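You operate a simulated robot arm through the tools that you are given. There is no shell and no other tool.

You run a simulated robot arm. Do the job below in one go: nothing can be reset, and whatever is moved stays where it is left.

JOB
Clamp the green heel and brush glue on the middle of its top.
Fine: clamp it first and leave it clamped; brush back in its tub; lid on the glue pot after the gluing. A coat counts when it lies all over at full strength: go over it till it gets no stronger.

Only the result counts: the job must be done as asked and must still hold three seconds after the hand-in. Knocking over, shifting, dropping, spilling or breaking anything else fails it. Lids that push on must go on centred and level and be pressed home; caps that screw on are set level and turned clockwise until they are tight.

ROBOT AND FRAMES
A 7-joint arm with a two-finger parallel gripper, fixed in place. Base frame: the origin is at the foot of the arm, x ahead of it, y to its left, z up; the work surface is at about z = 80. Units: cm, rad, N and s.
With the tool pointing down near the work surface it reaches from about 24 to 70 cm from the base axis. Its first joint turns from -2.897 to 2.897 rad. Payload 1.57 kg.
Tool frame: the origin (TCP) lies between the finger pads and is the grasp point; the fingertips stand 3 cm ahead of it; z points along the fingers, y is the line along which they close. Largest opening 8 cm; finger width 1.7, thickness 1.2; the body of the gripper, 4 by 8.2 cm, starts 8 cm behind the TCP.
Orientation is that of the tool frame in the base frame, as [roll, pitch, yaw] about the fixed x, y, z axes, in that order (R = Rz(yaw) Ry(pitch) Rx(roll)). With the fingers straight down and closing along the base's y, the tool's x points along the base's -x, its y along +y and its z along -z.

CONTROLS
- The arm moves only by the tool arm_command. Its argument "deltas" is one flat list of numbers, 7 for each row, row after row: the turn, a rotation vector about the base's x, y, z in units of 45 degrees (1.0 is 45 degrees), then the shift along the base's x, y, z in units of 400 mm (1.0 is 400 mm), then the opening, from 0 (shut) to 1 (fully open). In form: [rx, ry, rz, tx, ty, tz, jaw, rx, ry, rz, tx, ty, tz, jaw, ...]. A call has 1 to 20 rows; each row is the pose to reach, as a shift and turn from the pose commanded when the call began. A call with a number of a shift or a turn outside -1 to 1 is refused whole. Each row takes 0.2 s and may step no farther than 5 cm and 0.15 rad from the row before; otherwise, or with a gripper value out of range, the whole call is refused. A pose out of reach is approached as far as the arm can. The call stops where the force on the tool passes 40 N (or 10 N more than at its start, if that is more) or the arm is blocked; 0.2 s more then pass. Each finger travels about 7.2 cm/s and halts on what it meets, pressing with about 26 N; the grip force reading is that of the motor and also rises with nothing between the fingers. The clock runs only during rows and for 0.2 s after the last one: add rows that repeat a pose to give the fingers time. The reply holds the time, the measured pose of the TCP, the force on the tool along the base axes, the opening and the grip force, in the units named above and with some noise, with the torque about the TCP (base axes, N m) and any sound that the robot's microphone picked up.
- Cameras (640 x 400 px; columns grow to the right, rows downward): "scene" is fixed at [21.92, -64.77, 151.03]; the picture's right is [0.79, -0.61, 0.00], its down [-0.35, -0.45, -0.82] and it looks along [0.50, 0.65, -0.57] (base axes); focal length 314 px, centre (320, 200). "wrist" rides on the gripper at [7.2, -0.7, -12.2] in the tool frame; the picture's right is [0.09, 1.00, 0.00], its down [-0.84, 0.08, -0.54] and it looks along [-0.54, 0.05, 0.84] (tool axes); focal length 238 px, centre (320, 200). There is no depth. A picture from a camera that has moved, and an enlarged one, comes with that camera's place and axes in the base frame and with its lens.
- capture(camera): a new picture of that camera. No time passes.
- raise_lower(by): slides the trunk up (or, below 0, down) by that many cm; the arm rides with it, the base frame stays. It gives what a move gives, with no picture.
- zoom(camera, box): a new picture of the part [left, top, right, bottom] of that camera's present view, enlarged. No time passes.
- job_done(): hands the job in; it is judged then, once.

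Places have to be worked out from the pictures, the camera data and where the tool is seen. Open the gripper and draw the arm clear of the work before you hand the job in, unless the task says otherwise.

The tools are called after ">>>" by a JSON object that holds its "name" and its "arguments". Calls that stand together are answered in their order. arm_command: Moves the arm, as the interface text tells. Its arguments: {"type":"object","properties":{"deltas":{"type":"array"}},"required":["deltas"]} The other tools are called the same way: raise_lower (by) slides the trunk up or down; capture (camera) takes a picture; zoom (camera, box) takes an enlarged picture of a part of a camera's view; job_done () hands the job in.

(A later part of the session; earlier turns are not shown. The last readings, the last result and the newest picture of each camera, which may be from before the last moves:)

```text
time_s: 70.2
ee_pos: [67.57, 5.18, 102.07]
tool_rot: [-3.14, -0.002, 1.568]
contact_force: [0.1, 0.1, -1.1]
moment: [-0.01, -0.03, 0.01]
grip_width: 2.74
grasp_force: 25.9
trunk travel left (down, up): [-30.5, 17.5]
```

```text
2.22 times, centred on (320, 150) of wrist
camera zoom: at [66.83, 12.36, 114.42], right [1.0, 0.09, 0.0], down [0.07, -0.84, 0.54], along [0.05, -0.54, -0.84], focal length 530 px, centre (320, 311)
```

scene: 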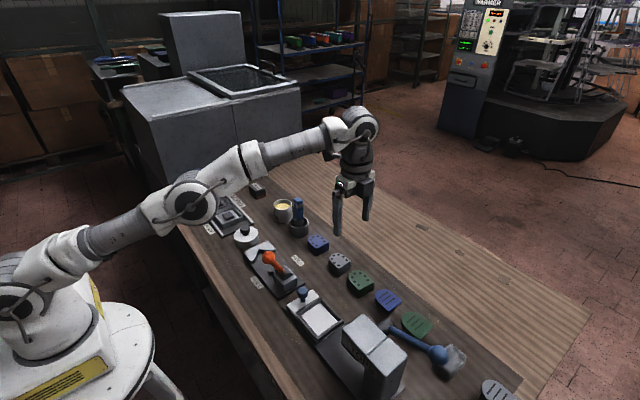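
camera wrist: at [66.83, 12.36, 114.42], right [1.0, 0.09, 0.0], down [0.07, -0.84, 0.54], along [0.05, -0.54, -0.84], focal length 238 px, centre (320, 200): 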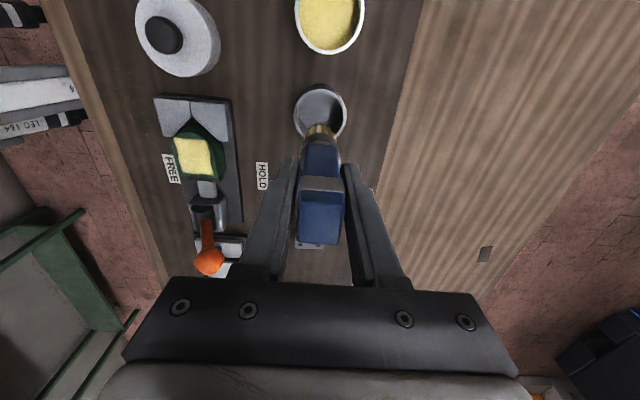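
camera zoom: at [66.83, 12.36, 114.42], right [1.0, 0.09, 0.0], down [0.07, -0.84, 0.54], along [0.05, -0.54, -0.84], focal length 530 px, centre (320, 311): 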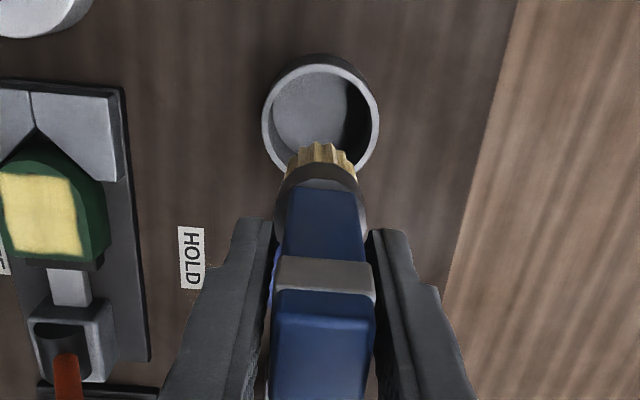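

The tub centre reads (67.4, 5.55). I nudge +0.2 in y and lower the brush into the tub, stopping just above the floor.

>>> {"name": "arm_command", "arguments": {"deltas": [0, 0, 0, -0.001, 0.005, -0.08, 0, 0, 0, 0, -0.001, 0.005, -0.16, 0, 0, 0, 0, -0.001, 0.005, -0.22, 0, 0, 0, 0, -0.001, 0.005, -0.26, 0, 0, 0, 0, -0.001, 0.005, -0.28, 0, 0, 0, 0, -0.001, 0.005, -0.28, 0]}}

>>> {"name": "zoom", "arguments": {"camera": "scene", "box": [250, 160, 350, 240]}}

```text
time_s: 71.6
ee_pos: [67.56, 5.4, 90.94]
tool_rot: [3.141, 0.0, 1.568]
contact_force: [0.3, 0.6, -0.5]
moment: [-0.02, 0.02, -0.02]
grip_width: 2.72
grasp_force: 25.8
trunk travel left (down, up): [-30.5, 17.5]
```

```text
5.00 times, centred on (300, 200) of scene
camera zoom: at [21.92, -64.77, 151.03], right [0.79, -0.61, 0.0], down [-0.35, -0.45, -0.82], along [0.5, 0.65, -0.57], focal length 1572 px, centre (420, 200)
```

zoom: 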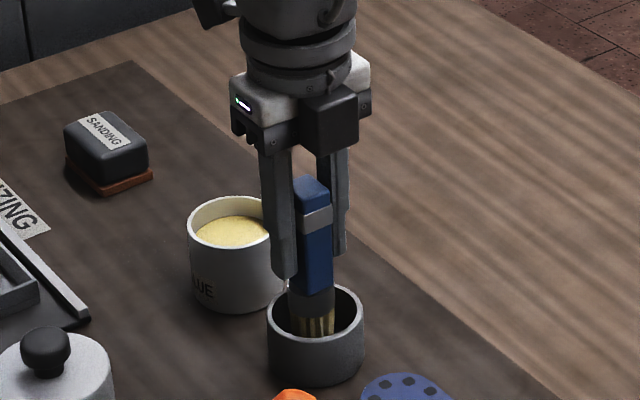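

Inside the tub with no contact. Continue in 0.2 cm steps to the floor.

>>> {"name": "arm_command", "arguments": {"deltas": [0, 0, 0, 0, 0, -0.006, 0, 0, 0, 0, 0, 0, -0.006, 0]}}

>>> {"name": "arm_command", "arguments": {"deltas": [0, 0, 0, 0, 0, -0.006, 0, 0, 0, 0, 0, 0, -0.006, 0]}}

>>> {"name": "arm_command", "arguments": {"deltas": [0, 0, 0, 0, 0, -0.005, 0, 0, 0, 0, 0, 0, -0.005, 0]}}

```text
time_s: 72.2
ee_pos: [67.55, 5.4, 90.68]
tool_rot: [-3.141, -0.001, 1.568]
contact_force: [0.5, -0.1, 0.2]
moment: [-0.01, 0.01, 0.06]
grip_width: 2.73
grasp_force: 25.9
trunk travel left (down, up): [-30.5, 17.5]
```

```text
time_s: 72.8
ee_pos: [67.38, 5.3, 90.49]
tool_rot: [-3.141, 0.001, 1.567]
contact_force: [-0.2, -0.1, -0.3]
moment: [-0.01, 0.02, 0.01]
grip_width: 2.72
grasp_force: 25.9
trunk travel left (down, up): [-30.5, 17.5]
```

```text
time_s: 73.4
ee_pos: [67.44, 5.47, 90.33]
tool_rot: [3.141, 0.0, 1.567]
contact_force: [-1.0, -0.4, 1.8]
moment: [-0.03, 0.05, -0.01]
grip_width: 2.75
grasp_force: 26.5
trunk travel left (down, up): [-30.5, 17.5]
```

>>> {"name": "arm_command", "arguments": {"deltas": [0, 0, 0, 0, 0, -0.003, 0, 0, 0, 0, 0, 0, -0.003, 0]}}

>>> {"name": "zoom", "arguments": {"camera": "scene", "box": [250, 160, 350, 240]}}

```text
time_s: 74.0
ee_pos: [67.46, 5.29, 90.22]
tool_rot: [3.139, -0.001, 1.568]
contact_force: [-2.1, -0.6, 9.7]
moment: [0.0, 0.2, -0.02]
grip_width: 2.74
grasp_force: 26.0
trunk travel left (down, up): [-30.5, 17.5]
```

```text
5.00 times, centred on (300, 200) of scene
camera zoom: at [21.92, -64.77, 151.03], right [0.79, -0.61, 0.0], down [-0.35, -0.45, -0.82], along [0.5, 0.65, -0.57], focal length 1572 px, centre (420, 200)
```

zoom: 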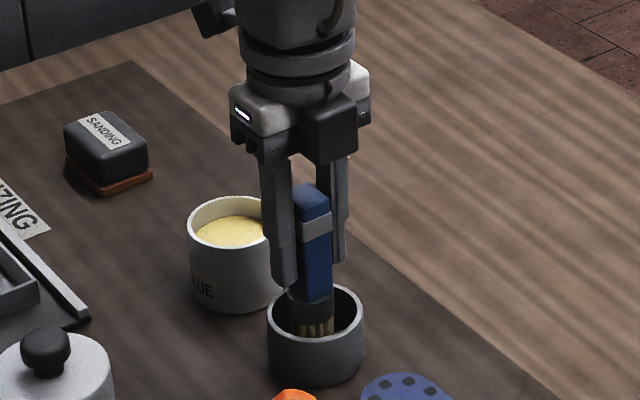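

The brush rests on the tub floor (about 10 N). Ease off slightly, open gently, and watch that it stays upright.

>>> {"name": "arm_command", "arguments": {"deltas": [0, 0, 0, 0, 0, 0.003, 0, 0, 0, 0, 0, 0, 0.003, 0.4, 0, 0, 0, 0, 0, 0.003, 0.5, 0, 0, 0, 0, 0, 0.003, 0.65, 0, 0, 0, 0, 0, 0.003, 0.65, 0]}}

```text
refused: deltas must hold 7 numbers for each row
```

>>> {"name": "arm_command", "arguments": {"deltas": [0, 0, 0, 0, 0, 0.003, 0, 0, 0, 0, 0, 0, 0.003, 0.4, 0, 0, 0, 0, 0, 0.003, 0.5, 0, 0, 0, 0, 0, 0.003, 0.65, 0, 0, 0, 0, 0, 0.003, 0.65]}}

>>> {"name": "zoom", "arguments": {"camera": "scene", "box": [250, 160, 350, 240]}}

>>> {"name": "capture", "arguments": {"camera": "wrist"}}

```text
time_s: 75.2
ee_pos: [67.43, 5.45, 90.25]
tool_rot: [3.14, -0.001, 1.567]
contact_force: [-0.5, 0.5, 0.1]
moment: [-0.01, -0.02, 0.03]
grip_width: 5.18
grasp_force: 0.0
trunk travel left (down, up): [-30.5, 17.5]
```

```text
5.00 times, centred on (300, 200) of scene
camera zoom: at [21.92, -64.77, 151.03], right [0.79, -0.61, 0.0], down [-0.35, -0.45, -0.82], along [0.5, 0.65, -0.57], focal length 1572 px, centre (420, 200)
```

zoom: 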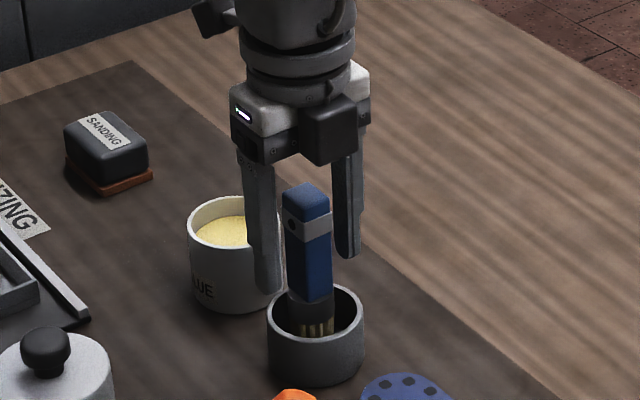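

```text
taken
camera wrist: at [66.82, 12.61, 102.56], right [1.0, 0.09, 0.0], down [0.07, -0.84, 0.54], along [0.05, -0.54, -0.84], focal length 238 px, centre (320, 200)
```

wrist: 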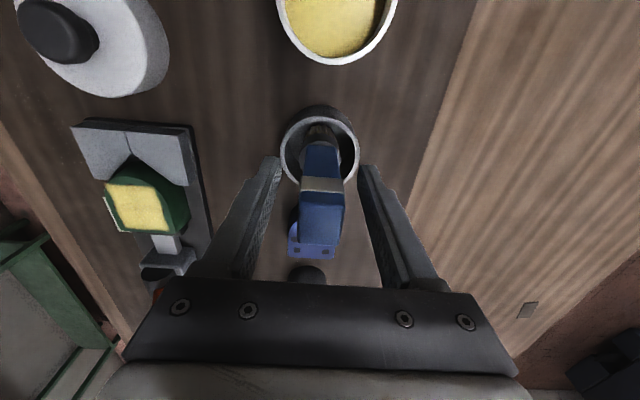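

The brush stands on its own in the tub. Rise straight up, clear of it, and check.

>>> {"name": "arm_command", "arguments": {"deltas": [0, 0, 0, 0, 0, 0.05, 0.65, 0, 0, 0, 0, 0, 0.15, 0.65, 0, 0, 0, 0, 0, 0.25, 0.65, 0, 0, 0, 0, 0, 0.3, 0.65, 0, 0, 0, 0, 0, 0.3, 0.65]}}

>>> {"name": "zoom", "arguments": {"camera": "scene", "box": [220, 160, 340, 260]}}

>>> {"name": "capture", "arguments": {"camera": "wrist"}}

```text
time_s: 76.4
ee_pos: [67.49, 5.45, 102.25]
tool_rot: [3.14, 0.001, 1.568]
contact_force: [-0.1, 0.3, 0.0]
moment: [-0.03, -0.02, 0.0]
grip_width: 5.23
grasp_force: 0.0
trunk travel left (down, up): [-30.5, 17.5]
```

```text
4.00 times, centred on (280, 210) of scene
camera zoom: at [21.92, -64.77, 151.03], right [0.79, -0.61, 0.0], down [-0.35, -0.45, -0.82], along [0.5, 0.65, -0.57], focal length 1258 px, centre (480, 160)
```

zoom: 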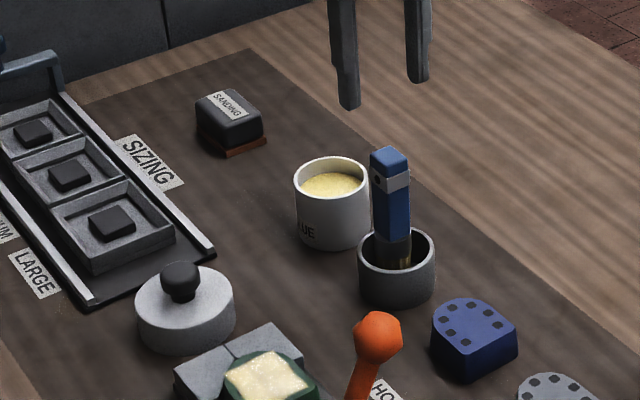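

```text
taken
camera wrist: at [66.84, 12.66, 114.63], right [1.0, 0.09, 0.0], down [0.07, -0.84, 0.54], along [0.05, -0.54, -0.84], focal length 238 px, centre (320, 200)
```

wrist: 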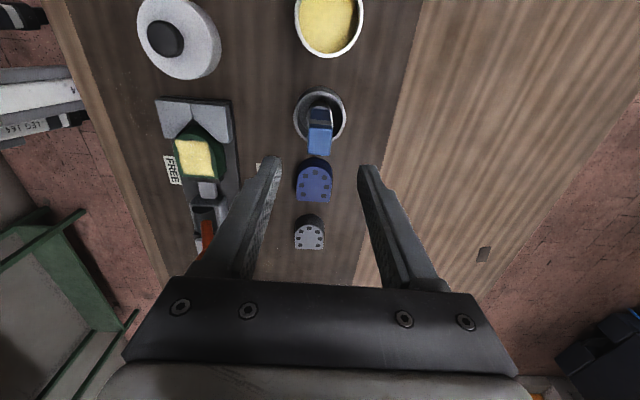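

The brush stands well in the tub. Next the lid with the black knob, at about (51.7, 12.2); I move above it and look.

>>> {"name": "arm_command", "arguments": {"deltas": [0, 0, 0, -0.1, 0.04, 0, 0.65, 0, 0, 0, -0.2, 0.085, 0, 0.65, 0, 0, 0, -0.3, 0.13, 0, 0.65, 0, 0, 0, -0.395, 0.169, 0, 0.65, 0, 0, 0, -0.395, 0.169, 0, 0.65]}}

>>> {"name": "capture", "arguments": {"camera": "wrist"}}

>>> {"name": "zoom", "arguments": {"camera": "wrist", "box": [250, 60, 390, 190]}}

>>> {"name": "zoom", "arguments": {"camera": "scene", "box": [220, 200, 280, 250]}}

```text
time_s: 77.6
ee_pos: [51.65, 12.15, 102.21]
tool_rot: [-3.141, 0.001, 1.567]
contact_force: [0.2, -0.8, 0.7]
moment: [-0.01, -0.01, 0.01]
grip_width: 5.19
grasp_force: 0.1
trunk travel left (down, up): [-30.5, 17.5]
```

```text
taken
camera wrist: at [51.02, 19.41, 114.57], right [1.0, 0.09, 0.0], down [0.07, -0.84, 0.54], along [0.05, -0.54, -0.84], focal length 238 px, centre (320, 200)
```

wrist: 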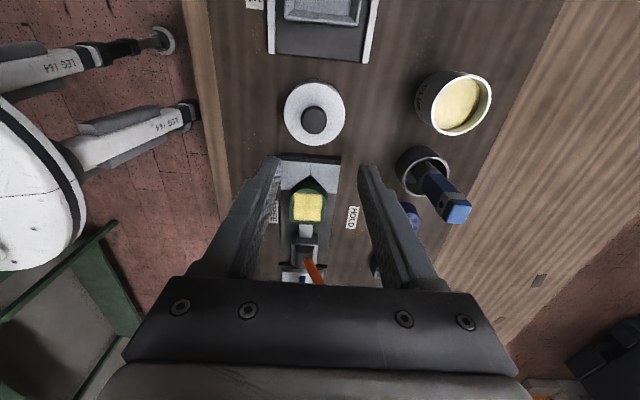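

```text
3.08 times, centred on (320, 125) of wrist
camera zoom: at [51.02, 19.41, 114.57], right [1.0, 0.09, 0.0], down [0.07, -0.84, 0.54], along [0.05, -0.54, -0.84], focal length 733 px, centre (320, 431)
```

zoom: 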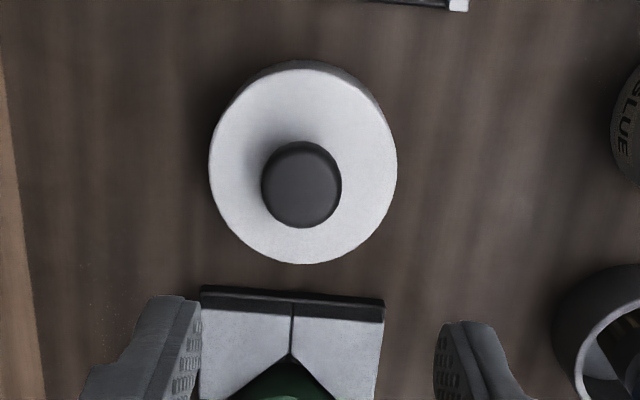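

```text
8.00 times, centred on (250, 225) of scene
camera zoom: at [21.92, -64.77, 151.03], right [0.79, -0.61, 0.0], down [-0.35, -0.45, -0.82], along [0.5, 0.65, -0.57], focal length 2516 px, centre (880, 0)
```

zoom: 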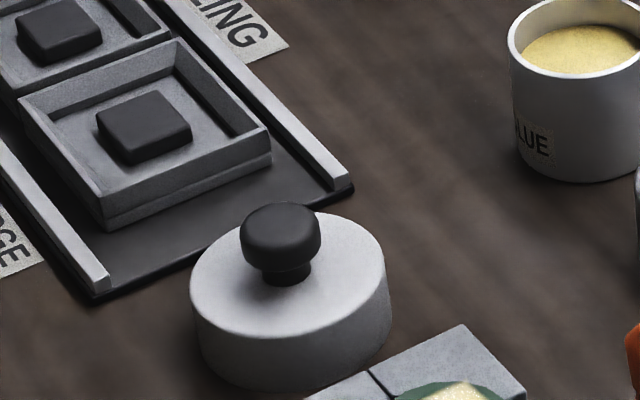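

Lid: top z≈82.8, diameter about 7.9, knob about 3.1 wide centred near (50.95, 12.15), z 84–85.7. To align the lid and pot accurately I'll view each with the camera directly overhead, starting with the lid.

>>> {"name": "arm_command", "arguments": {"deltas": [0, 0, 0, 0, -0.09, 0, 0.65, 0, 0, 0, 0, -0.18, 0, 0.65, 0, 0, 0, 0, -0.18, 0, 0.65, 0, 0, 0, 0, -0.18, 0, 0.65]}}

>>> {"name": "zoom", "arguments": {"camera": "wrist", "box": [260, 0, 380, 75]}}

```text
time_s: 78.6
ee_pos: [51.68, 4.82, 102.39]
tool_rot: [3.141, 0.001, 1.568]
contact_force: [0.8, -0.3, -0.3]
moment: [-0.01, 0.02, -0.01]
grip_width: 5.21
grasp_force: 0.3
trunk travel left (down, up): [-30.5, 17.5]
```

```text
5.33 times, centred on (320, 38) of wrist
camera zoom: at [51.08, 12.09, 114.56], right [1.0, 0.09, 0.0], down [0.07, -0.84, 0.54], along [0.05, -0.54, -0.84], focal length 1271 px, centre (320, 1067)
```

zoom: 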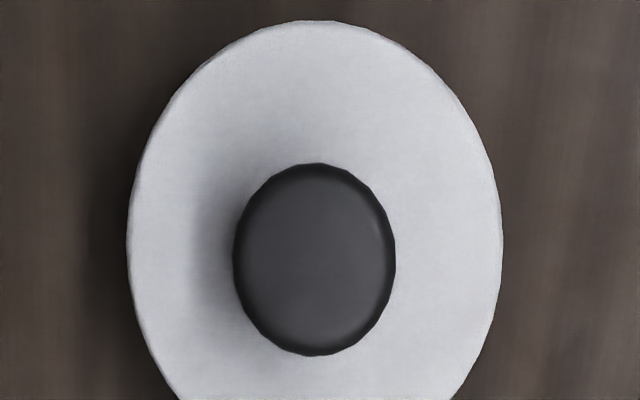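

Lid and knob are concentric at (50.98, 11.97). Now the same overhead view of the pot, shifting by (16.45, 3.78).

>>> {"name": "arm_command", "arguments": {"deltas": [0, 0, 0, 0.11, 0.025, 0, 0.65, 0, 0, 0, 0.22, 0.05, 0, 0.65, 0, 0, 0, 0.32, 0.075, 0, 0.65, 0, 0, 0, 0.411, 0.0945, 0, 0.65, 0, 0, 0, 0.411, 0.0945, 0, 0.65, 0, 0, 0, 0.411, 0.0945, 0, 0.65]}}

>>> {"name": "zoom", "arguments": {"camera": "wrist", "box": [260, 0, 380, 75]}}

```text
time_s: 80.0
ee_pos: [68.18, 8.79, 102.23]
tool_rot: [-3.141, -0.001, 1.567]
contact_force: [-0.6, -0.3, -0.3]
moment: [-0.04, 0.0, -0.06]
grip_width: 5.21
grasp_force: 0.0
trunk travel left (down, up): [-30.5, 17.5]
```

```text
5.33 times, centred on (320, 38) of wrist
camera zoom: at [67.59, 15.98, 114.57], right [1.0, 0.09, 0.0], down [0.07, -0.84, 0.54], along [0.05, -0.54, -0.84], focal length 1271 px, centre (320, 1067)
```

zoom: 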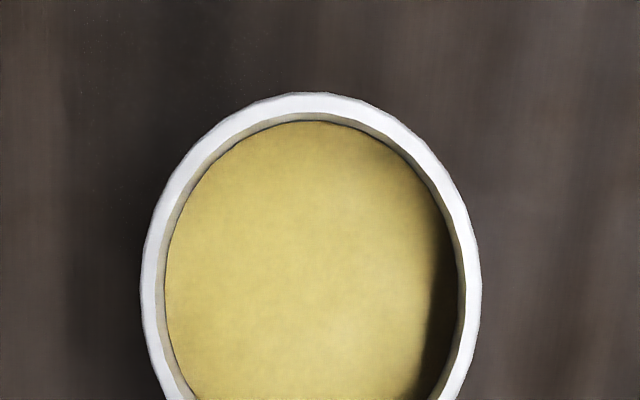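

The pot sits a bit nearer than expected. I zoom wider to see the whole rim and fix its centre.

>>> {"name": "zoom", "arguments": {"camera": "wrist", "box": [240, 0, 400, 100]}}

```text
4.00 times, centred on (320, 50) of wrist
camera zoom: at [67.59, 15.98, 114.57], right [1.0, 0.09, 0.0], down [0.07, -0.84, 0.54], along [0.05, -0.54, -0.84], focal length 953 px, centre (320, 800)
```

zoom: 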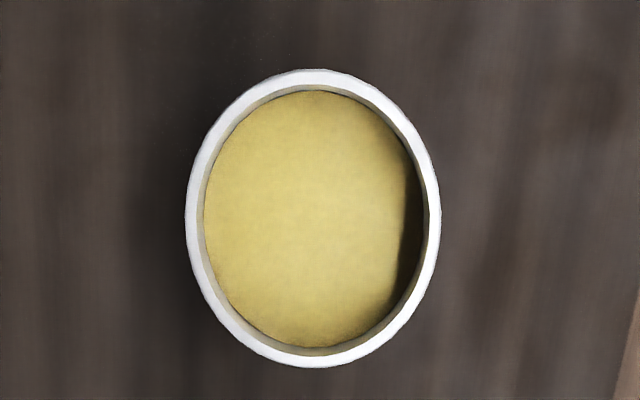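

Pot centre is (67.49, 15.12) and the lid (50.98, 11.95): offset (16.51, 3.17). Now I go above the lid knob.

>>> {"name": "arm_command", "arguments": {"deltas": [0, 0, 0, -0.11, 0.02, 0, 0.65, 0, 0, 0, -0.22, 0.04, 0, 0.65, 0, 0, 0, -0.33, 0.06, -0.02, 0.65, 0, 0, 0, -0.43, 0.079, -0.08, 0.65, 0, 0, 0, -0.43, 0.079, -0.18, 0.65, 0, 0, 0, -0.43, 0.079, -0.18, 0.65, 0, 0, 0, -0.43, 0.079, -0.18, 0.65]}}

>>> {"name": "capture", "arguments": {"camera": "wrist"}}

>>> {"name": "zoom", "arguments": {"camera": "wrist", "box": [240, 80, 400, 180]}}

```text
time_s: 81.6
ee_pos: [51.0, 11.94, 94.97]
tool_rot: [-3.142, 0.001, 1.568]
contact_force: [0.1, 0.3, 0.2]
moment: [0.01, -0.02, 0.02]
grip_width: 5.19
grasp_force: 0.1
trunk travel left (down, up): [-30.5, 17.5]
```

```text
taken
camera wrist: at [50.26, 19.09, 107.34], right [1.0, 0.09, 0.0], down [0.07, -0.84, 0.54], along [0.05, -0.54, -0.84], focal length 238 px, centre (320, 200)
```

wrist: 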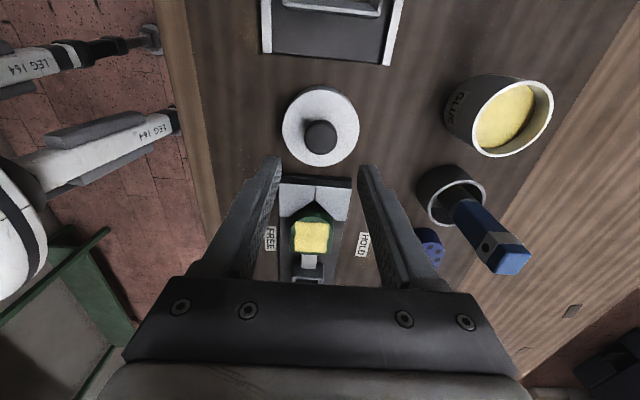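

```text
4.00 times, centred on (320, 130) of wrist
camera zoom: at [50.26, 19.09, 107.34], right [1.0, 0.09, 0.0], down [0.07, -0.84, 0.54], along [0.05, -0.54, -0.84], focal length 953 px, centre (320, 480)
```

zoom: 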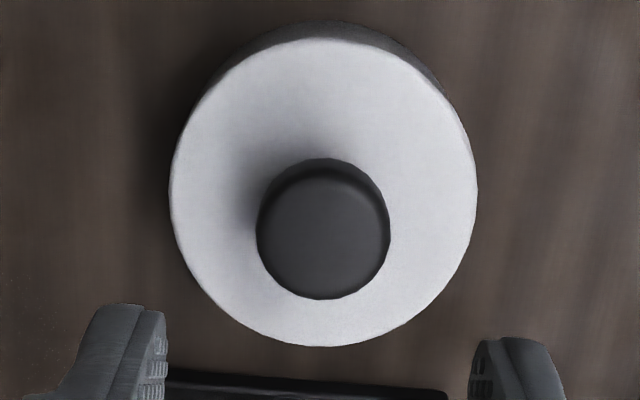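

Aligned over the knob. Descend so the fingertips stop just above the lid's disc.

>>> {"name": "arm_command", "arguments": {"deltas": [0, 0, 0, 0, 0, -0.08, 0.65, 0, 0, 0, 0, 0, -0.15, 0.65, 0, 0, 0, 0, 0, -0.19, 0.65, 0, 0, 0, 0, 0, -0.215, 0.65, 0, 0, 0, 0, 0, -0.215, 0.65]}}

>>> {"name": "zoom", "arguments": {"camera": "scene", "box": [215, 195, 285, 250]}}

>>> {"name": "capture", "arguments": {"camera": "wrist"}}

```text
time_s: 82.8
ee_pos: [50.94, 11.88, 86.43]
tool_rot: [-3.14, 0.0, 1.568]
contact_force: [-0.9, 0.6, 0.8]
moment: [0.03, 0.0, 0.0]
grip_width: 5.19
grasp_force: 0.2
trunk travel left (down, up): [-30.5, 17.5]
```

```text
7.27 times, centred on (250, 222) of scene
camera zoom: at [21.92, -64.77, 151.03], right [0.79, -0.61, 0.0], down [-0.35, -0.45, -0.82], along [0.5, 0.65, -0.57], focal length 2287 px, centre (829, 36)
```

zoom: 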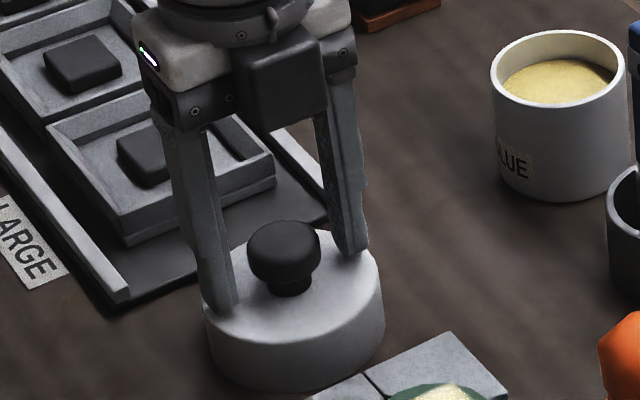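

```text
taken
camera wrist: at [50.33, 19.06, 98.74], right [1.0, 0.09, 0.0], down [0.07, -0.84, 0.54], along [0.05, -0.54, -0.84], focal length 238 px, centre (320, 200)
```

wrist: 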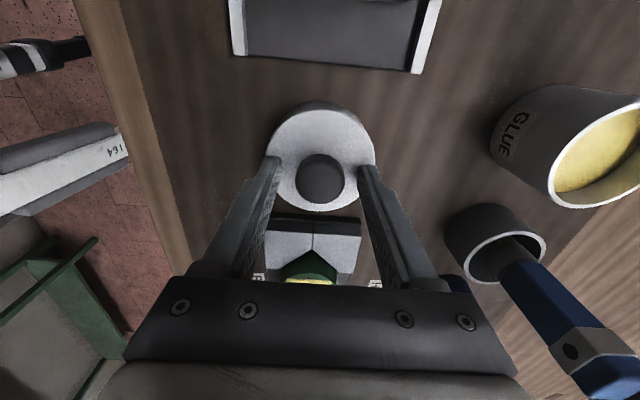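

Fingers flank the knob. Close on it.

>>> {"name": "arm_command", "arguments": {"deltas": [0, 0, 0, 0, 0, 0, 0, 0, 0, 0, 0, 0, 0, 0, 0, 0, 0, 0, 0, 0, 0, 0, 0, 0, 0, 0, 0, 0]}}

>>> {"name": "arm_command", "arguments": {"deltas": [0, 0, 0, 0, 0, 0.02, 0, 0, 0, 0, 0, 0, 0.08, 0, 0, 0, 0, 0, 0, 0.16, 0, 0, 0, 0, 0, 0, 0.26, 0, 0, 0, 0, 0, 0, 0.36, 0, 0, 0, 0, 0, 0, 0.4, 0, 0, 0, 0, 0, 0, 0.4, 0]}}

>>> {"name": "capture", "arguments": {"camera": "wrist"}}

>>> {"name": "zoom", "arguments": {"camera": "scene", "box": [195, 145, 295, 235]}}

```text
time_s: 83.8
ee_pos: [50.93, 11.95, 86.53]
tool_rot: [3.141, -0.001, 1.566]
contact_force: [-0.2, -0.8, 1.0]
moment: [-0.01, -0.01, -0.03]
grip_width: 3.0
grasp_force: 26.7
trunk travel left (down, up): [-30.5, 17.5]
```

```text
time_s: 85.4
ee_pos: [50.91, 11.82, 102.47]
tool_rot: [-3.141, -0.001, 1.568]
contact_force: [-0.4, -0.2, -0.9]
moment: [0.04, 0.0, 0.0]
grip_width: 3.04
grasp_force: 26.0
trunk travel left (down, up): [-30.5, 17.5]
```

```text
taken
camera wrist: at [50.26, 19.05, 114.72], right [1.0, 0.09, 0.0], down [0.07, -0.84, 0.54], along [0.05, -0.54, -0.84], focal length 238 px, centre (320, 200)
```

wrist: 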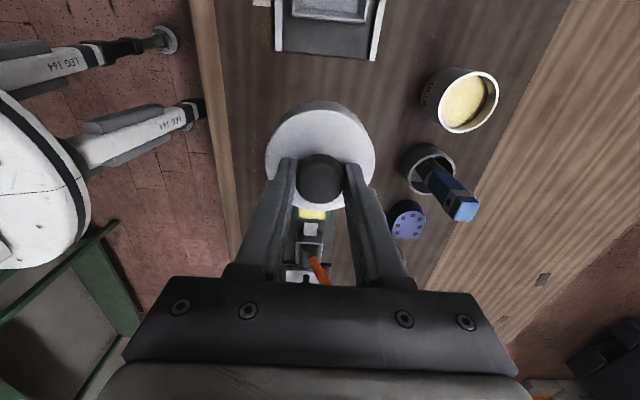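

```text
4.44 times, centred on (245, 190) of scene
camera zoom: at [21.92, -64.77, 151.03], right [0.79, -0.61, 0.0], down [-0.35, -0.45, -0.82], along [0.5, 0.65, -0.57], focal length 1398 px, centre (653, 244)
```

zoom: 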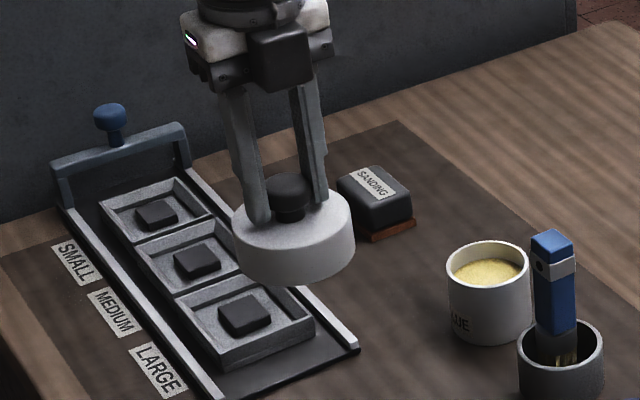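

The lid is lifted level. Carry it over the pot by the measured offset.

>>> {"name": "arm_command", "arguments": {"deltas": [0, 0, 0, 0.1, 0.02, 0, 0, 0, 0, 0, 0.2, 0.04, 0, 0, 0, 0, 0, 0.3, 0.06, 0, 0, 0, 0, 0, 0.38, 0.074, 0, 0, 0, 0, 0, 0.4128, 0.0793, 0, 0, 0, 0, 0, 0.4128, 0.0793, -0.05, 0, 0, 0, 0, 0.4128, 0.0793, -0.12, 0, 0, 0, 0, 0.4128, 0.0793, -0.18, 0, 0, 0, 0, 0.4128, 0.0793, -0.18, 0, 0, 0, 0, 0.4128, 0.0793, -0.18, 0]}}

>>> {"name": "capture", "arguments": {"camera": "wrist"}}

>>> {"name": "zoom", "arguments": {"camera": "scene", "box": [235, 155, 325, 235]}}

```text
time_s: 87.6
ee_pos: [67.49, 15.03, 95.31]
tool_rot: [-3.141, 0.0, 1.567]
contact_force: [-0.3, -0.2, -1.3]
moment: [-0.02, 0.0, -0.04]
grip_width: 3.04
grasp_force: 26.1
trunk travel left (down, up): [-30.5, 17.5]
```

```text
taken
camera wrist: at [66.77, 22.25, 107.6], right [1.0, 0.09, 0.0], down [0.07, -0.84, 0.54], along [0.05, -0.54, -0.84], focal length 238 px, centre (320, 200)
```

wrist: 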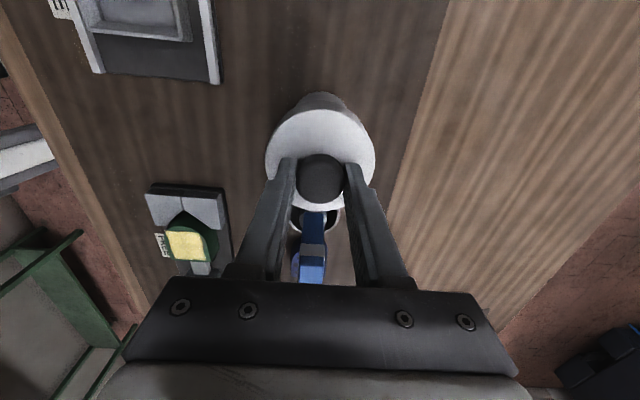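

```text
5.00 times, centred on (280, 195) of scene
camera zoom: at [21.92, -64.77, 151.03], right [0.79, -0.61, 0.0], down [-0.35, -0.45, -0.82], along [0.5, 0.65, -0.57], focal length 1572 px, centre (520, 225)
```

zoom: 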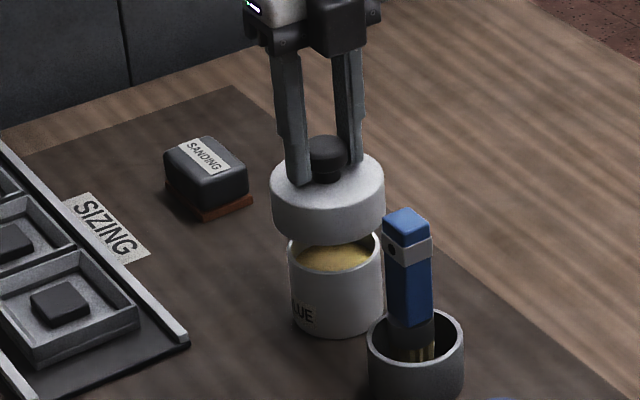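

Checking the alignment of lid over pot more closely before lowering.

>>> {"name": "zoom", "arguments": {"camera": "scene", "box": [264, 180, 306, 225]}}

>>> {"name": "zoom", "arguments": {"camera": "wrist", "box": [250, 85, 390, 215]}}

```text
8.89 times, centred on (285, 202) of scene
camera zoom: at [21.92, -64.77, 151.03], right [0.79, -0.61, 0.0], down [-0.35, -0.45, -0.82], along [0.5, 0.65, -0.57], focal length 2796 px, centre (631, 178)
```

zoom: 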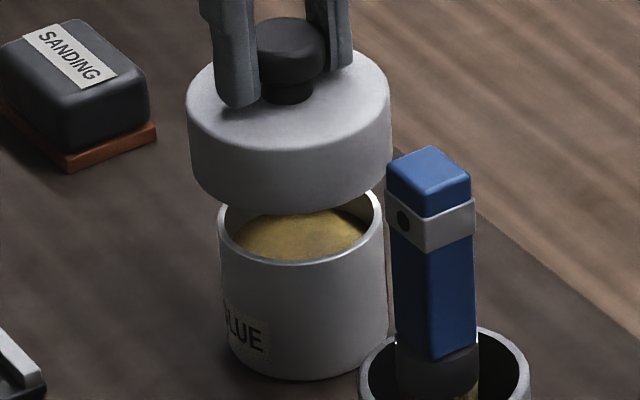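

```text
3.08 times, centred on (320, 150) of wrist
camera zoom: at [66.77, 22.25, 107.6], right [1.0, 0.09, 0.0], down [0.07, -0.84, 0.54], along [0.05, -0.54, -0.84], focal length 733 px, centre (320, 354)
```

zoom: 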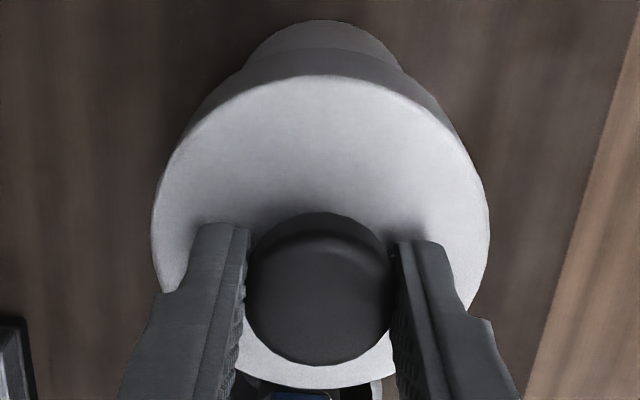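

The lid is centred over the pot within about 0.1 cm. Lower to the rim and step down, watching forces.

>>> {"name": "arm_command", "arguments": {"deltas": [0, 0, 0, 0, 0, -0.03, 0, 0, 0, 0, 0, 0, -0.055, 0, 0, 0, 0, 0, 0, -0.055, 0]}}

>>> {"name": "arm_command", "arguments": {"deltas": [0, 0, 0, 0, 0, -0.006, 0, 0, 0, 0, 0, 0, -0.012, 0, 0, 0, 0, 0, 0, -0.012, 0]}}

>>> {"name": "zoom", "arguments": {"camera": "scene", "box": [264, 180, 306, 225]}}

```text
time_s: 88.4
ee_pos: [67.49, 15.15, 92.98]
tool_rot: [-3.141, 0.001, 1.568]
contact_force: [-0.6, 0.5, -0.8]
moment: [-0.01, -0.02, 0.01]
grip_width: 3.02
grasp_force: 26.2
trunk travel left (down, up): [-30.5, 17.5]
```

```text
time_s: 89.2
ee_pos: [67.48, 14.97, 92.58]
tool_rot: [-3.141, 0.0, 1.569]
contact_force: [-0.3, 0.0, -0.4]
moment: [-0.03, 0.0, 0.0]
grip_width: 3.0
grasp_force: 25.4
trunk travel left (down, up): [-30.5, 17.5]
```

```text
8.89 times, centred on (285, 202) of scene
camera zoom: at [21.92, -64.77, 151.03], right [0.79, -0.61, 0.0], down [-0.35, -0.45, -0.82], along [0.5, 0.65, -0.57], focal length 2796 px, centre (631, 178)
```

zoom: 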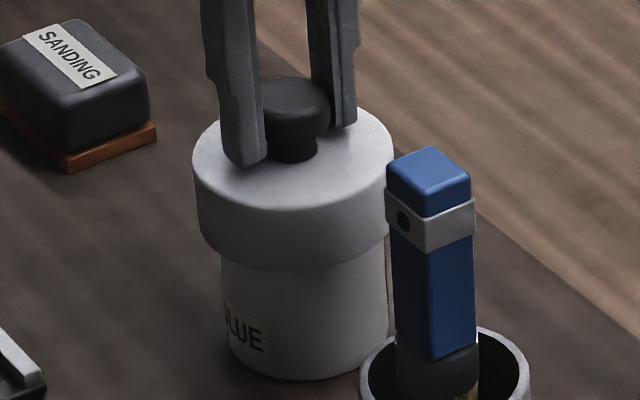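

No contact yet, and the skirt is at rim level. Keep lowering in small steps.

>>> {"name": "arm_command", "arguments": {"deltas": [0, 0, 0, 0, 0, -0.006, 0, 0, 0, 0, 0, 0, -0.012, 0, 0, 0, 0, 0, 0, -0.012, 0]}}

>>> {"name": "arm_command", "arguments": {"deltas": [0, 0, 0, 0, 0, -0.006, 0, 0, 0, 0, 0, 0, -0.012, 0, 0, 0, 0, 0, 0, -0.012, 0]}}

>>> {"name": "arm_command", "arguments": {"deltas": [0, 0, 0, 0, 0, -0.006, 0, 0, 0, 0, 0, 0, -0.012, 0, 0, 0, 0, 0, 0, -0.012, 0]}}

```text
time_s: 90.0
ee_pos: [67.44, 14.97, 92.15]
tool_rot: [-3.141, 0.0, 1.567]
contact_force: [-0.5, 0.0, 0.3]
moment: [-0.02, 0.02, 0.01]
grip_width: 3.01
grasp_force: 26.2
trunk travel left (down, up): [-30.5, 17.5]
```

```text
time_s: 90.8
ee_pos: [67.49, 15.12, 91.64]
tool_rot: [-3.141, 0.0, 1.567]
contact_force: [-0.2, 0.3, -0.1]
moment: [0.01, 0.02, 0.0]
grip_width: 3.0
grasp_force: 25.8
trunk travel left (down, up): [-30.5, 17.5]
```

```text
time_s: 91.6
ee_pos: [67.46, 15.1, 91.2]
tool_rot: [-3.14, -0.001, 1.568]
contact_force: [0.3, 0.4, -0.2]
moment: [0.01, 0.02, 0.0]
grip_width: 3.02
grasp_force: 25.6
trunk travel left (down, up): [-30.5, 17.5]
```

The skirt is going over the pot without resistance. Continue down.

>>> {"name": "arm_command", "arguments": {"deltas": [0, 0, 0, 0, 0, -0.006, 0, 0, 0, 0, 0, 0, -0.012, 0, 0, 0, 0, 0, 0, -0.012, 0]}}

>>> {"name": "arm_command", "arguments": {"deltas": [0, 0, 0, 0, 0, -0.006, 0, 0, 0, 0, 0, 0, -0.012, 0, 0, 0, 0, 0, 0, -0.012, 0]}}

>>> {"name": "zoom", "arguments": {"camera": "scene", "box": [264, 180, 306, 225]}}

```text
time_s: 92.4
ee_pos: [67.46, 15.06, 90.56]
tool_rot: [3.141, 0.001, 1.566]
contact_force: [-0.3, -0.3, -0.3]
moment: [-0.02, 0.0, -0.01]
grip_width: 3.02
grasp_force: 25.6
trunk travel left (down, up): [-30.5, 17.5]
```

```text
time_s: 93.2
ee_pos: [67.42, 15.07, 90.18]
tool_rot: [3.141, -0.002, 1.569]
contact_force: [1.3, 0.0, -0.9]
moment: [0.02, -0.01, 0.01]
grip_width: 3.01
grasp_force: 25.9
trunk travel left (down, up): [-30.5, 17.5]
```

```text
8.89 times, centred on (285, 202) of scene
camera zoom: at [21.92, -64.77, 151.03], right [0.79, -0.61, 0.0], down [-0.35, -0.45, -0.82], along [0.5, 0.65, -0.57], focal length 2796 px, centre (631, 178)
```

zoom: 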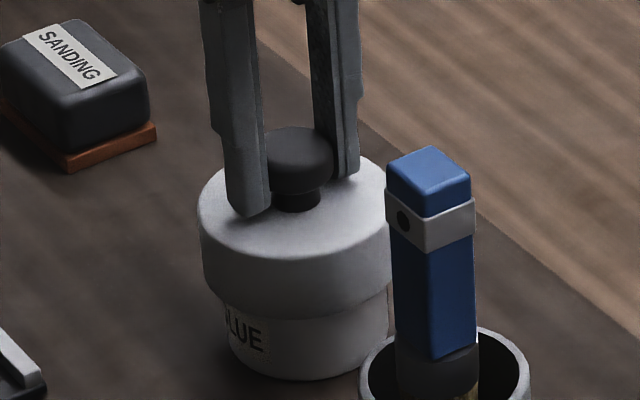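

Nearly seated. Continue until contact, then press.

>>> {"name": "arm_command", "arguments": {"deltas": [0, 0, 0, 0, 0, -0.005, 0, 0, 0, 0, 0, 0, -0.01, 0, 0, 0, 0, 0, 0, -0.01, 0]}}

>>> {"name": "arm_command", "arguments": {"deltas": [0, 0, 0, 0, 0, -0.005, 0, 0, 0, 0, 0, 0, -0.01, 0, 0, 0, 0, 0, 0, -0.01, 0]}}

```text
time_s: 94.0
ee_pos: [67.37, 15.11, 89.82]
tool_rot: [-3.141, 0.001, 1.567]
contact_force: [-0.6, 0.5, -0.6]
moment: [0.0, 0.0, 0.0]
grip_width: 3.03
grasp_force: 25.7
trunk travel left (down, up): [-30.5, 17.5]
```

```text
time_s: 94.8
ee_pos: [67.35, 15.07, 89.8]
tool_rot: [3.137, -0.001, 1.567]
contact_force: [-1.6, 0.5, 17.7]
moment: [-0.06, 0.03, 0.0]
grip_width: 3.01
grasp_force: 26.2
trunk travel left (down, up): [-30.5, 17.5]
```

Contact at z 89.8 (17.7 N). Press further to push it home.

>>> {"name": "arm_command", "arguments": {"deltas": [0, 0, 0, 0, 0, -0.004, 0, 0, 0, 0, 0, 0, -0.008, 0, 0, 0, 0, 0, 0, -0.008, 0]}}

>>> {"name": "zoom", "arguments": {"camera": "scene", "box": [264, 180, 306, 225]}}

```text
time_s: 95.6
ee_pos: [67.5, 15.07, 89.4]
tool_rot: [3.137, -0.003, 1.567]
contact_force: [0.9, 0.5, 26.8]
moment: [-0.05, 0.11, 0.02]
grip_width: 3.03
grasp_force: 25.7
trunk travel left (down, up): [-30.5, 17.5]
```

```text
8.89 times, centred on (285, 202) of scene
camera zoom: at [21.92, -64.77, 151.03], right [0.79, -0.61, 0.0], down [-0.35, -0.45, -0.82], along [0.5, 0.65, -0.57], focal length 2796 px, centre (631, 178)
```

zoom: 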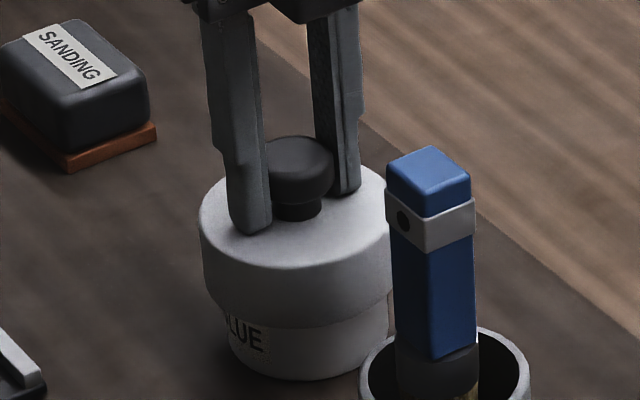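

The grip slid down slightly on the knob. I press a bit more so the fingertips bear on the disc evenly.

>>> {"name": "arm_command", "arguments": {"deltas": [0, 0, 0, 0, 0, -0.004, 0, 0, 0, 0, 0, 0, -0.008, 0, 0, 0, 0, 0, 0, -0.012, 0, 0, 0, 0, 0, 0, -0.012, 0]}}

>>> {"name": "zoom", "arguments": {"camera": "scene", "box": [264, 180, 306, 225]}}

```text
time_s: 96.4
ee_pos: [67.76, 15.17, 89.34]
tool_rot: [3.128, -0.004, 1.566]
contact_force: [1.5, 0.0, 11.3]
moment: [-0.05, 0.31, -0.02]
grip_width: 3.01
grasp_force: 26.2
trunk travel left (down, up): [-30.5, 17.5]
stopped in row 4: the force on the tool passed its limit at 41 N (the readings are from after the stop); the commanded pose is now the measured one
```

```text
8.89 times, centred on (285, 202) of scene
camera zoom: at [21.92, -64.77, 151.03], right [0.79, -0.61, 0.0], down [-0.35, -0.45, -0.82], along [0.5, 0.65, -0.57], focal length 2796 px, centre (631, 178)
```

zoom: 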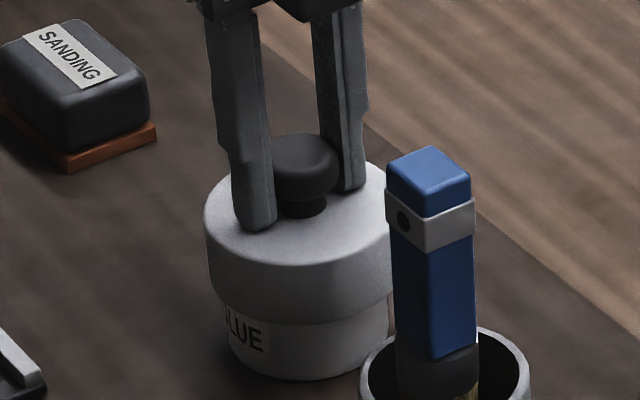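

The lid rests on the rim and shifted a touch in x. I release, rise while re-levelling, and inspect it from above.

>>> {"name": "arm_command", "arguments": {"deltas": [0, 0, 0, 0, 0, 0.005, 0.4, 0, 0, 0, 0, 0, 0.005, 0.65, 0, 0, 0, 0, 0, 0.005, 0.65, 0, 0, 0, 0, 0, 0.08, 0.65, -0.005, 0.0173, 0, 0, 0, 0.18, 0.65, -0.005, 0.0173, 0, 0, -0.08, 0.28, 0.65, -0.005, 0.0173, 0, 0.01, -0.16, 0.32, 0.65, -0.005, 0.0173, 0, 0.01, -0.16, 0.32, 0.65]}}

>>> {"name": "zoom", "arguments": {"camera": "wrist", "box": [240, 0, 400, 100]}}

>>> {"name": "zoom", "arguments": {"camera": "scene", "box": [264, 180, 306, 225]}}

```text
refused: row 6 steps farther than a row can; nothing moved
```

```text
4.00 times, centred on (320, 50) of wrist
camera zoom: at [66.87, 22.28, 101.71], right [1.0, 0.09, 0.01], down [0.07, -0.84, 0.54], along [0.06, -0.54, -0.84], focal length 953 px, centre (320, 800)
```

zoom: 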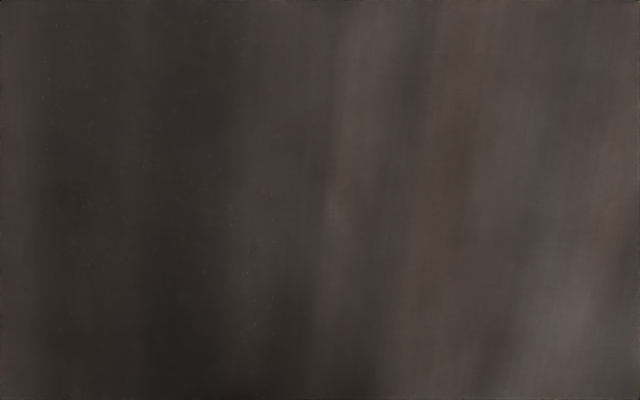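

```text
8.89 times, centred on (285, 202) of scene
camera zoom: at [21.92, -64.77, 151.03], right [0.79, -0.61, 0.0], down [-0.35, -0.45, -0.82], along [0.5, 0.65, -0.57], focal length 2796 px, centre (631, 178)
```

zoom: 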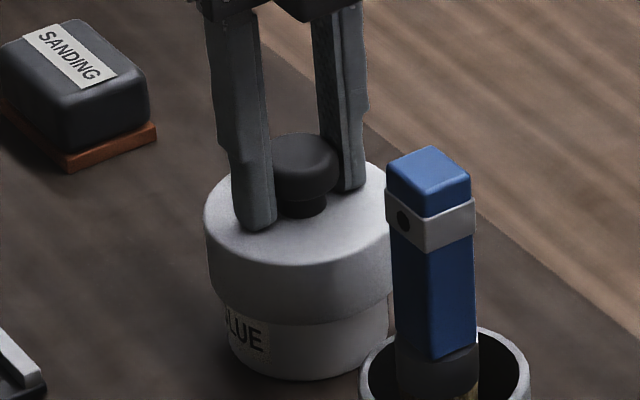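

A row step was too long; I resend with smaller steps.

>>> {"name": "arm_command", "arguments": {"deltas": [0, 0, 0, 0, 0, 0.005, 0.4, 0, 0, 0, 0, 0, 0.005, 0.65, 0, 0, 0, 0, 0, 0.005, 0.65, 0, 0, 0, 0, 0, 0.08, 0.65, -0.005, 0.0173, 0, 0, 0, 0.18, 0.65, -0.005, 0.0173, 0, 0, 0, 0.28, 0.65, -0.005, 0.0173, 0, 0.005, -0.08, 0.32, 0.65, -0.005, 0.0173, 0, 0.01, -0.16, 0.32, 0.65, -0.005, 0.0173, 0, 0.01, -0.16, 0.32, 0.65]}}

>>> {"name": "zoom", "arguments": {"camera": "wrist", "box": [240, 0, 400, 100]}}

>>> {"name": "zoom", "arguments": {"camera": "scene", "box": [264, 180, 306, 225]}}

```text
time_s: 98.4
ee_pos: [68.12, 8.67, 101.99]
tool_rot: [-3.136, 0.003, 1.57]
contact_force: [0.2, 0.6, 0.5]
moment: [0.02, 0.02, 0.01]
grip_width: 5.2
grasp_force: 0.1
trunk travel left (down, up): [-30.5, 17.5]
```

```text
4.00 times, centred on (320, 50) of wrist
camera zoom: at [67.45, 15.94, 114.22], right [1.0, 0.09, -0.01], down [0.08, -0.84, 0.54], along [0.04, -0.54, -0.84], focal length 953 px, centre (320, 800)
```

zoom: 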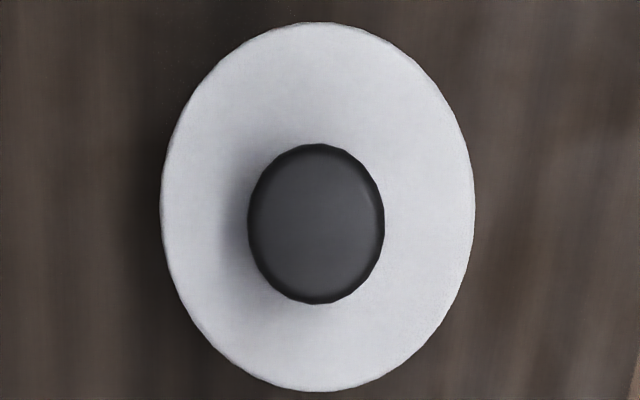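

```text
8.89 times, centred on (285, 202) of scene
camera zoom: at [21.92, -64.77, 151.03], right [0.79, -0.61, 0.0], down [-0.35, -0.45, -0.82], along [0.5, 0.65, -0.57], focal length 2796 px, centre (631, 178)
```

zoom: 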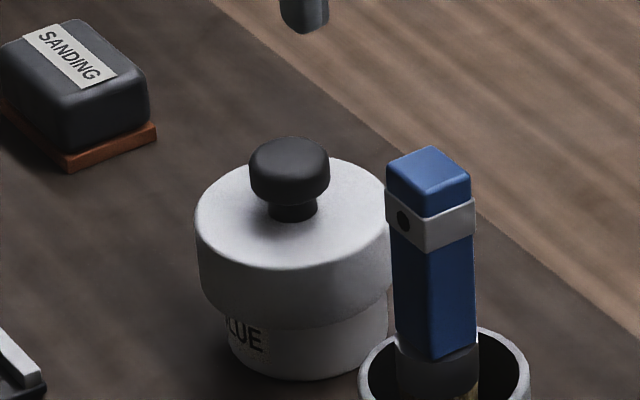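

The lid sits centred (67.4, 15.2) and level. To press it home, I close the fingers and push down on the middle of the knob.

>>> {"name": "arm_command", "arguments": {"deltas": [0.004, -0.007, 0, -0.009, 0.08, 0, 0, 0.004, -0.007, 0, -0.0175, 0.161, 0, 0, 0.004, -0.007, 0, -0.0175, 0.161, -0.08, 0, 0.004, -0.007, 0, -0.0175, 0.161, -0.18, 0, 0.004, -0.007, 0, -0.0175, 0.161, -0.225, 0, 0.004, -0.007, 0, -0.0175, 0.161, -0.225, 0]}}

>>> {"name": "zoom", "arguments": {"camera": "scene", "box": [264, 180, 306, 225]}}

>>> {"name": "zoom", "arguments": {"camera": "wrist", "box": [250, 85, 390, 215]}}

```text
time_s: 99.8
ee_pos: [67.32, 15.16, 92.79]
tool_rot: [-3.141, -0.002, 1.568]
contact_force: [-0.1, -0.4, 0.2]
moment: [0.03, 0.01, 0.0]
grip_width: 0.01
grasp_force: 20.8
trunk travel left (down, up): [-30.5, 17.5]
```

```text
8.89 times, centred on (285, 202) of scene
camera zoom: at [21.92, -64.77, 151.03], right [0.79, -0.61, 0.0], down [-0.35, -0.45, -0.82], along [0.5, 0.65, -0.57], focal length 2796 px, centre (631, 178)
```

zoom: 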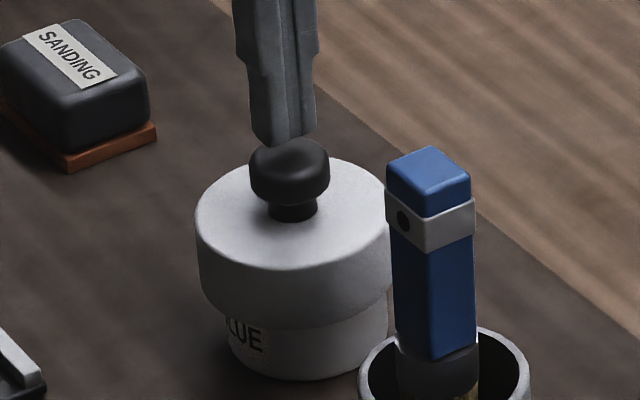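

```text
3.08 times, centred on (320, 150) of wrist
camera zoom: at [66.63, 22.36, 105.16], right [1.0, 0.09, 0.0], down [0.08, -0.84, 0.54], along [0.05, -0.54, -0.84], focal length 733 px, centre (320, 354)
```

zoom: 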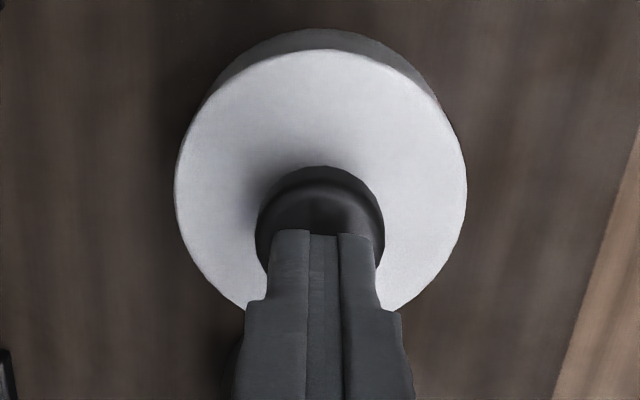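

Fingers are centred over the knob. Press straight down in small steps.

>>> {"name": "arm_command", "arguments": {"deltas": [0, 0, 0, 0, 0, -0.01, 0, 0, 0, 0, 0, 0, -0.02, 0, 0, 0, 0, 0, 0, -0.025, 0, 0, 0, 0, 0, 0, -0.03, 0, 0, 0, 0, 0, 0, -0.035, 0, 0, 0, 0, 0, 0, -0.035, 0]}}

>>> {"name": "zoom", "arguments": {"camera": "scene", "box": [264, 180, 306, 225]}}

```text
time_s: 101.2
ee_pos: [67.35, 15.18, 92.04]
tool_rot: [3.134, -0.004, 1.568]
contact_force: [-1.2, -0.5, 28.8]
moment: [-0.03, 0.03, -0.01]
grip_width: 0.0
grasp_force: 21.1
trunk travel left (down, up): [-30.5, 17.5]
```

```text
8.89 times, centred on (285, 202) of scene
camera zoom: at [21.92, -64.77, 151.03], right [0.79, -0.61, 0.0], down [-0.35, -0.45, -0.82], along [0.5, 0.65, -0.57], focal length 2796 px, centre (631, 178)
```

zoom: 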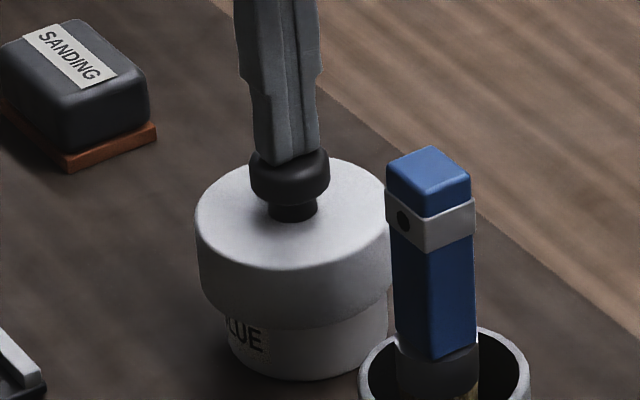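

28.8 N without movement of the lid. Press a little harder up to the force limit to be sure.

>>> {"name": "arm_command", "arguments": {"deltas": [0, 0, 0, 0, 0, -0.005, 0, 0, 0, 0, 0, 0, -0.01, 0, 0, 0, 0, 0, 0, -0.015, 0, 0, 0, 0, 0, 0, -0.02, 0, 0, 0, 0, 0, 0, -0.025, 0]}}

>>> {"name": "zoom", "arguments": {"camera": "scene", "box": [264, 180, 306, 225]}}

```text
time_s: 101.7
ee_pos: [67.57, 15.15, 91.94]
tool_rot: [3.129, -0.005, 1.571]
contact_force: [0.1, 0.1, 12.8]
moment: [0.0, 0.0, 0.03]
grip_width: 0.0
grasp_force: 20.7
trunk travel left (down, up): [-30.5, 17.5]
stopped in row 2: the force on the tool passed its limit at 42 N (the readings are from after the stop); the commanded pose is now the measured one
```

```text
8.89 times, centred on (285, 202) of scene
camera zoom: at [21.92, -64.77, 151.03], right [0.79, -0.61, 0.0], down [-0.35, -0.45, -0.82], along [0.5, 0.65, -0.57], focal length 2796 px, centre (631, 178)
```

zoom: 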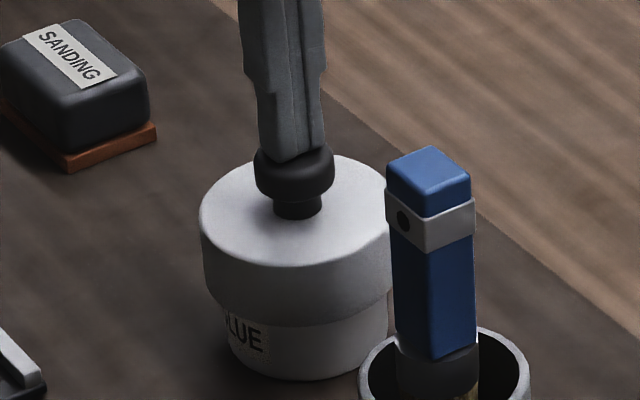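

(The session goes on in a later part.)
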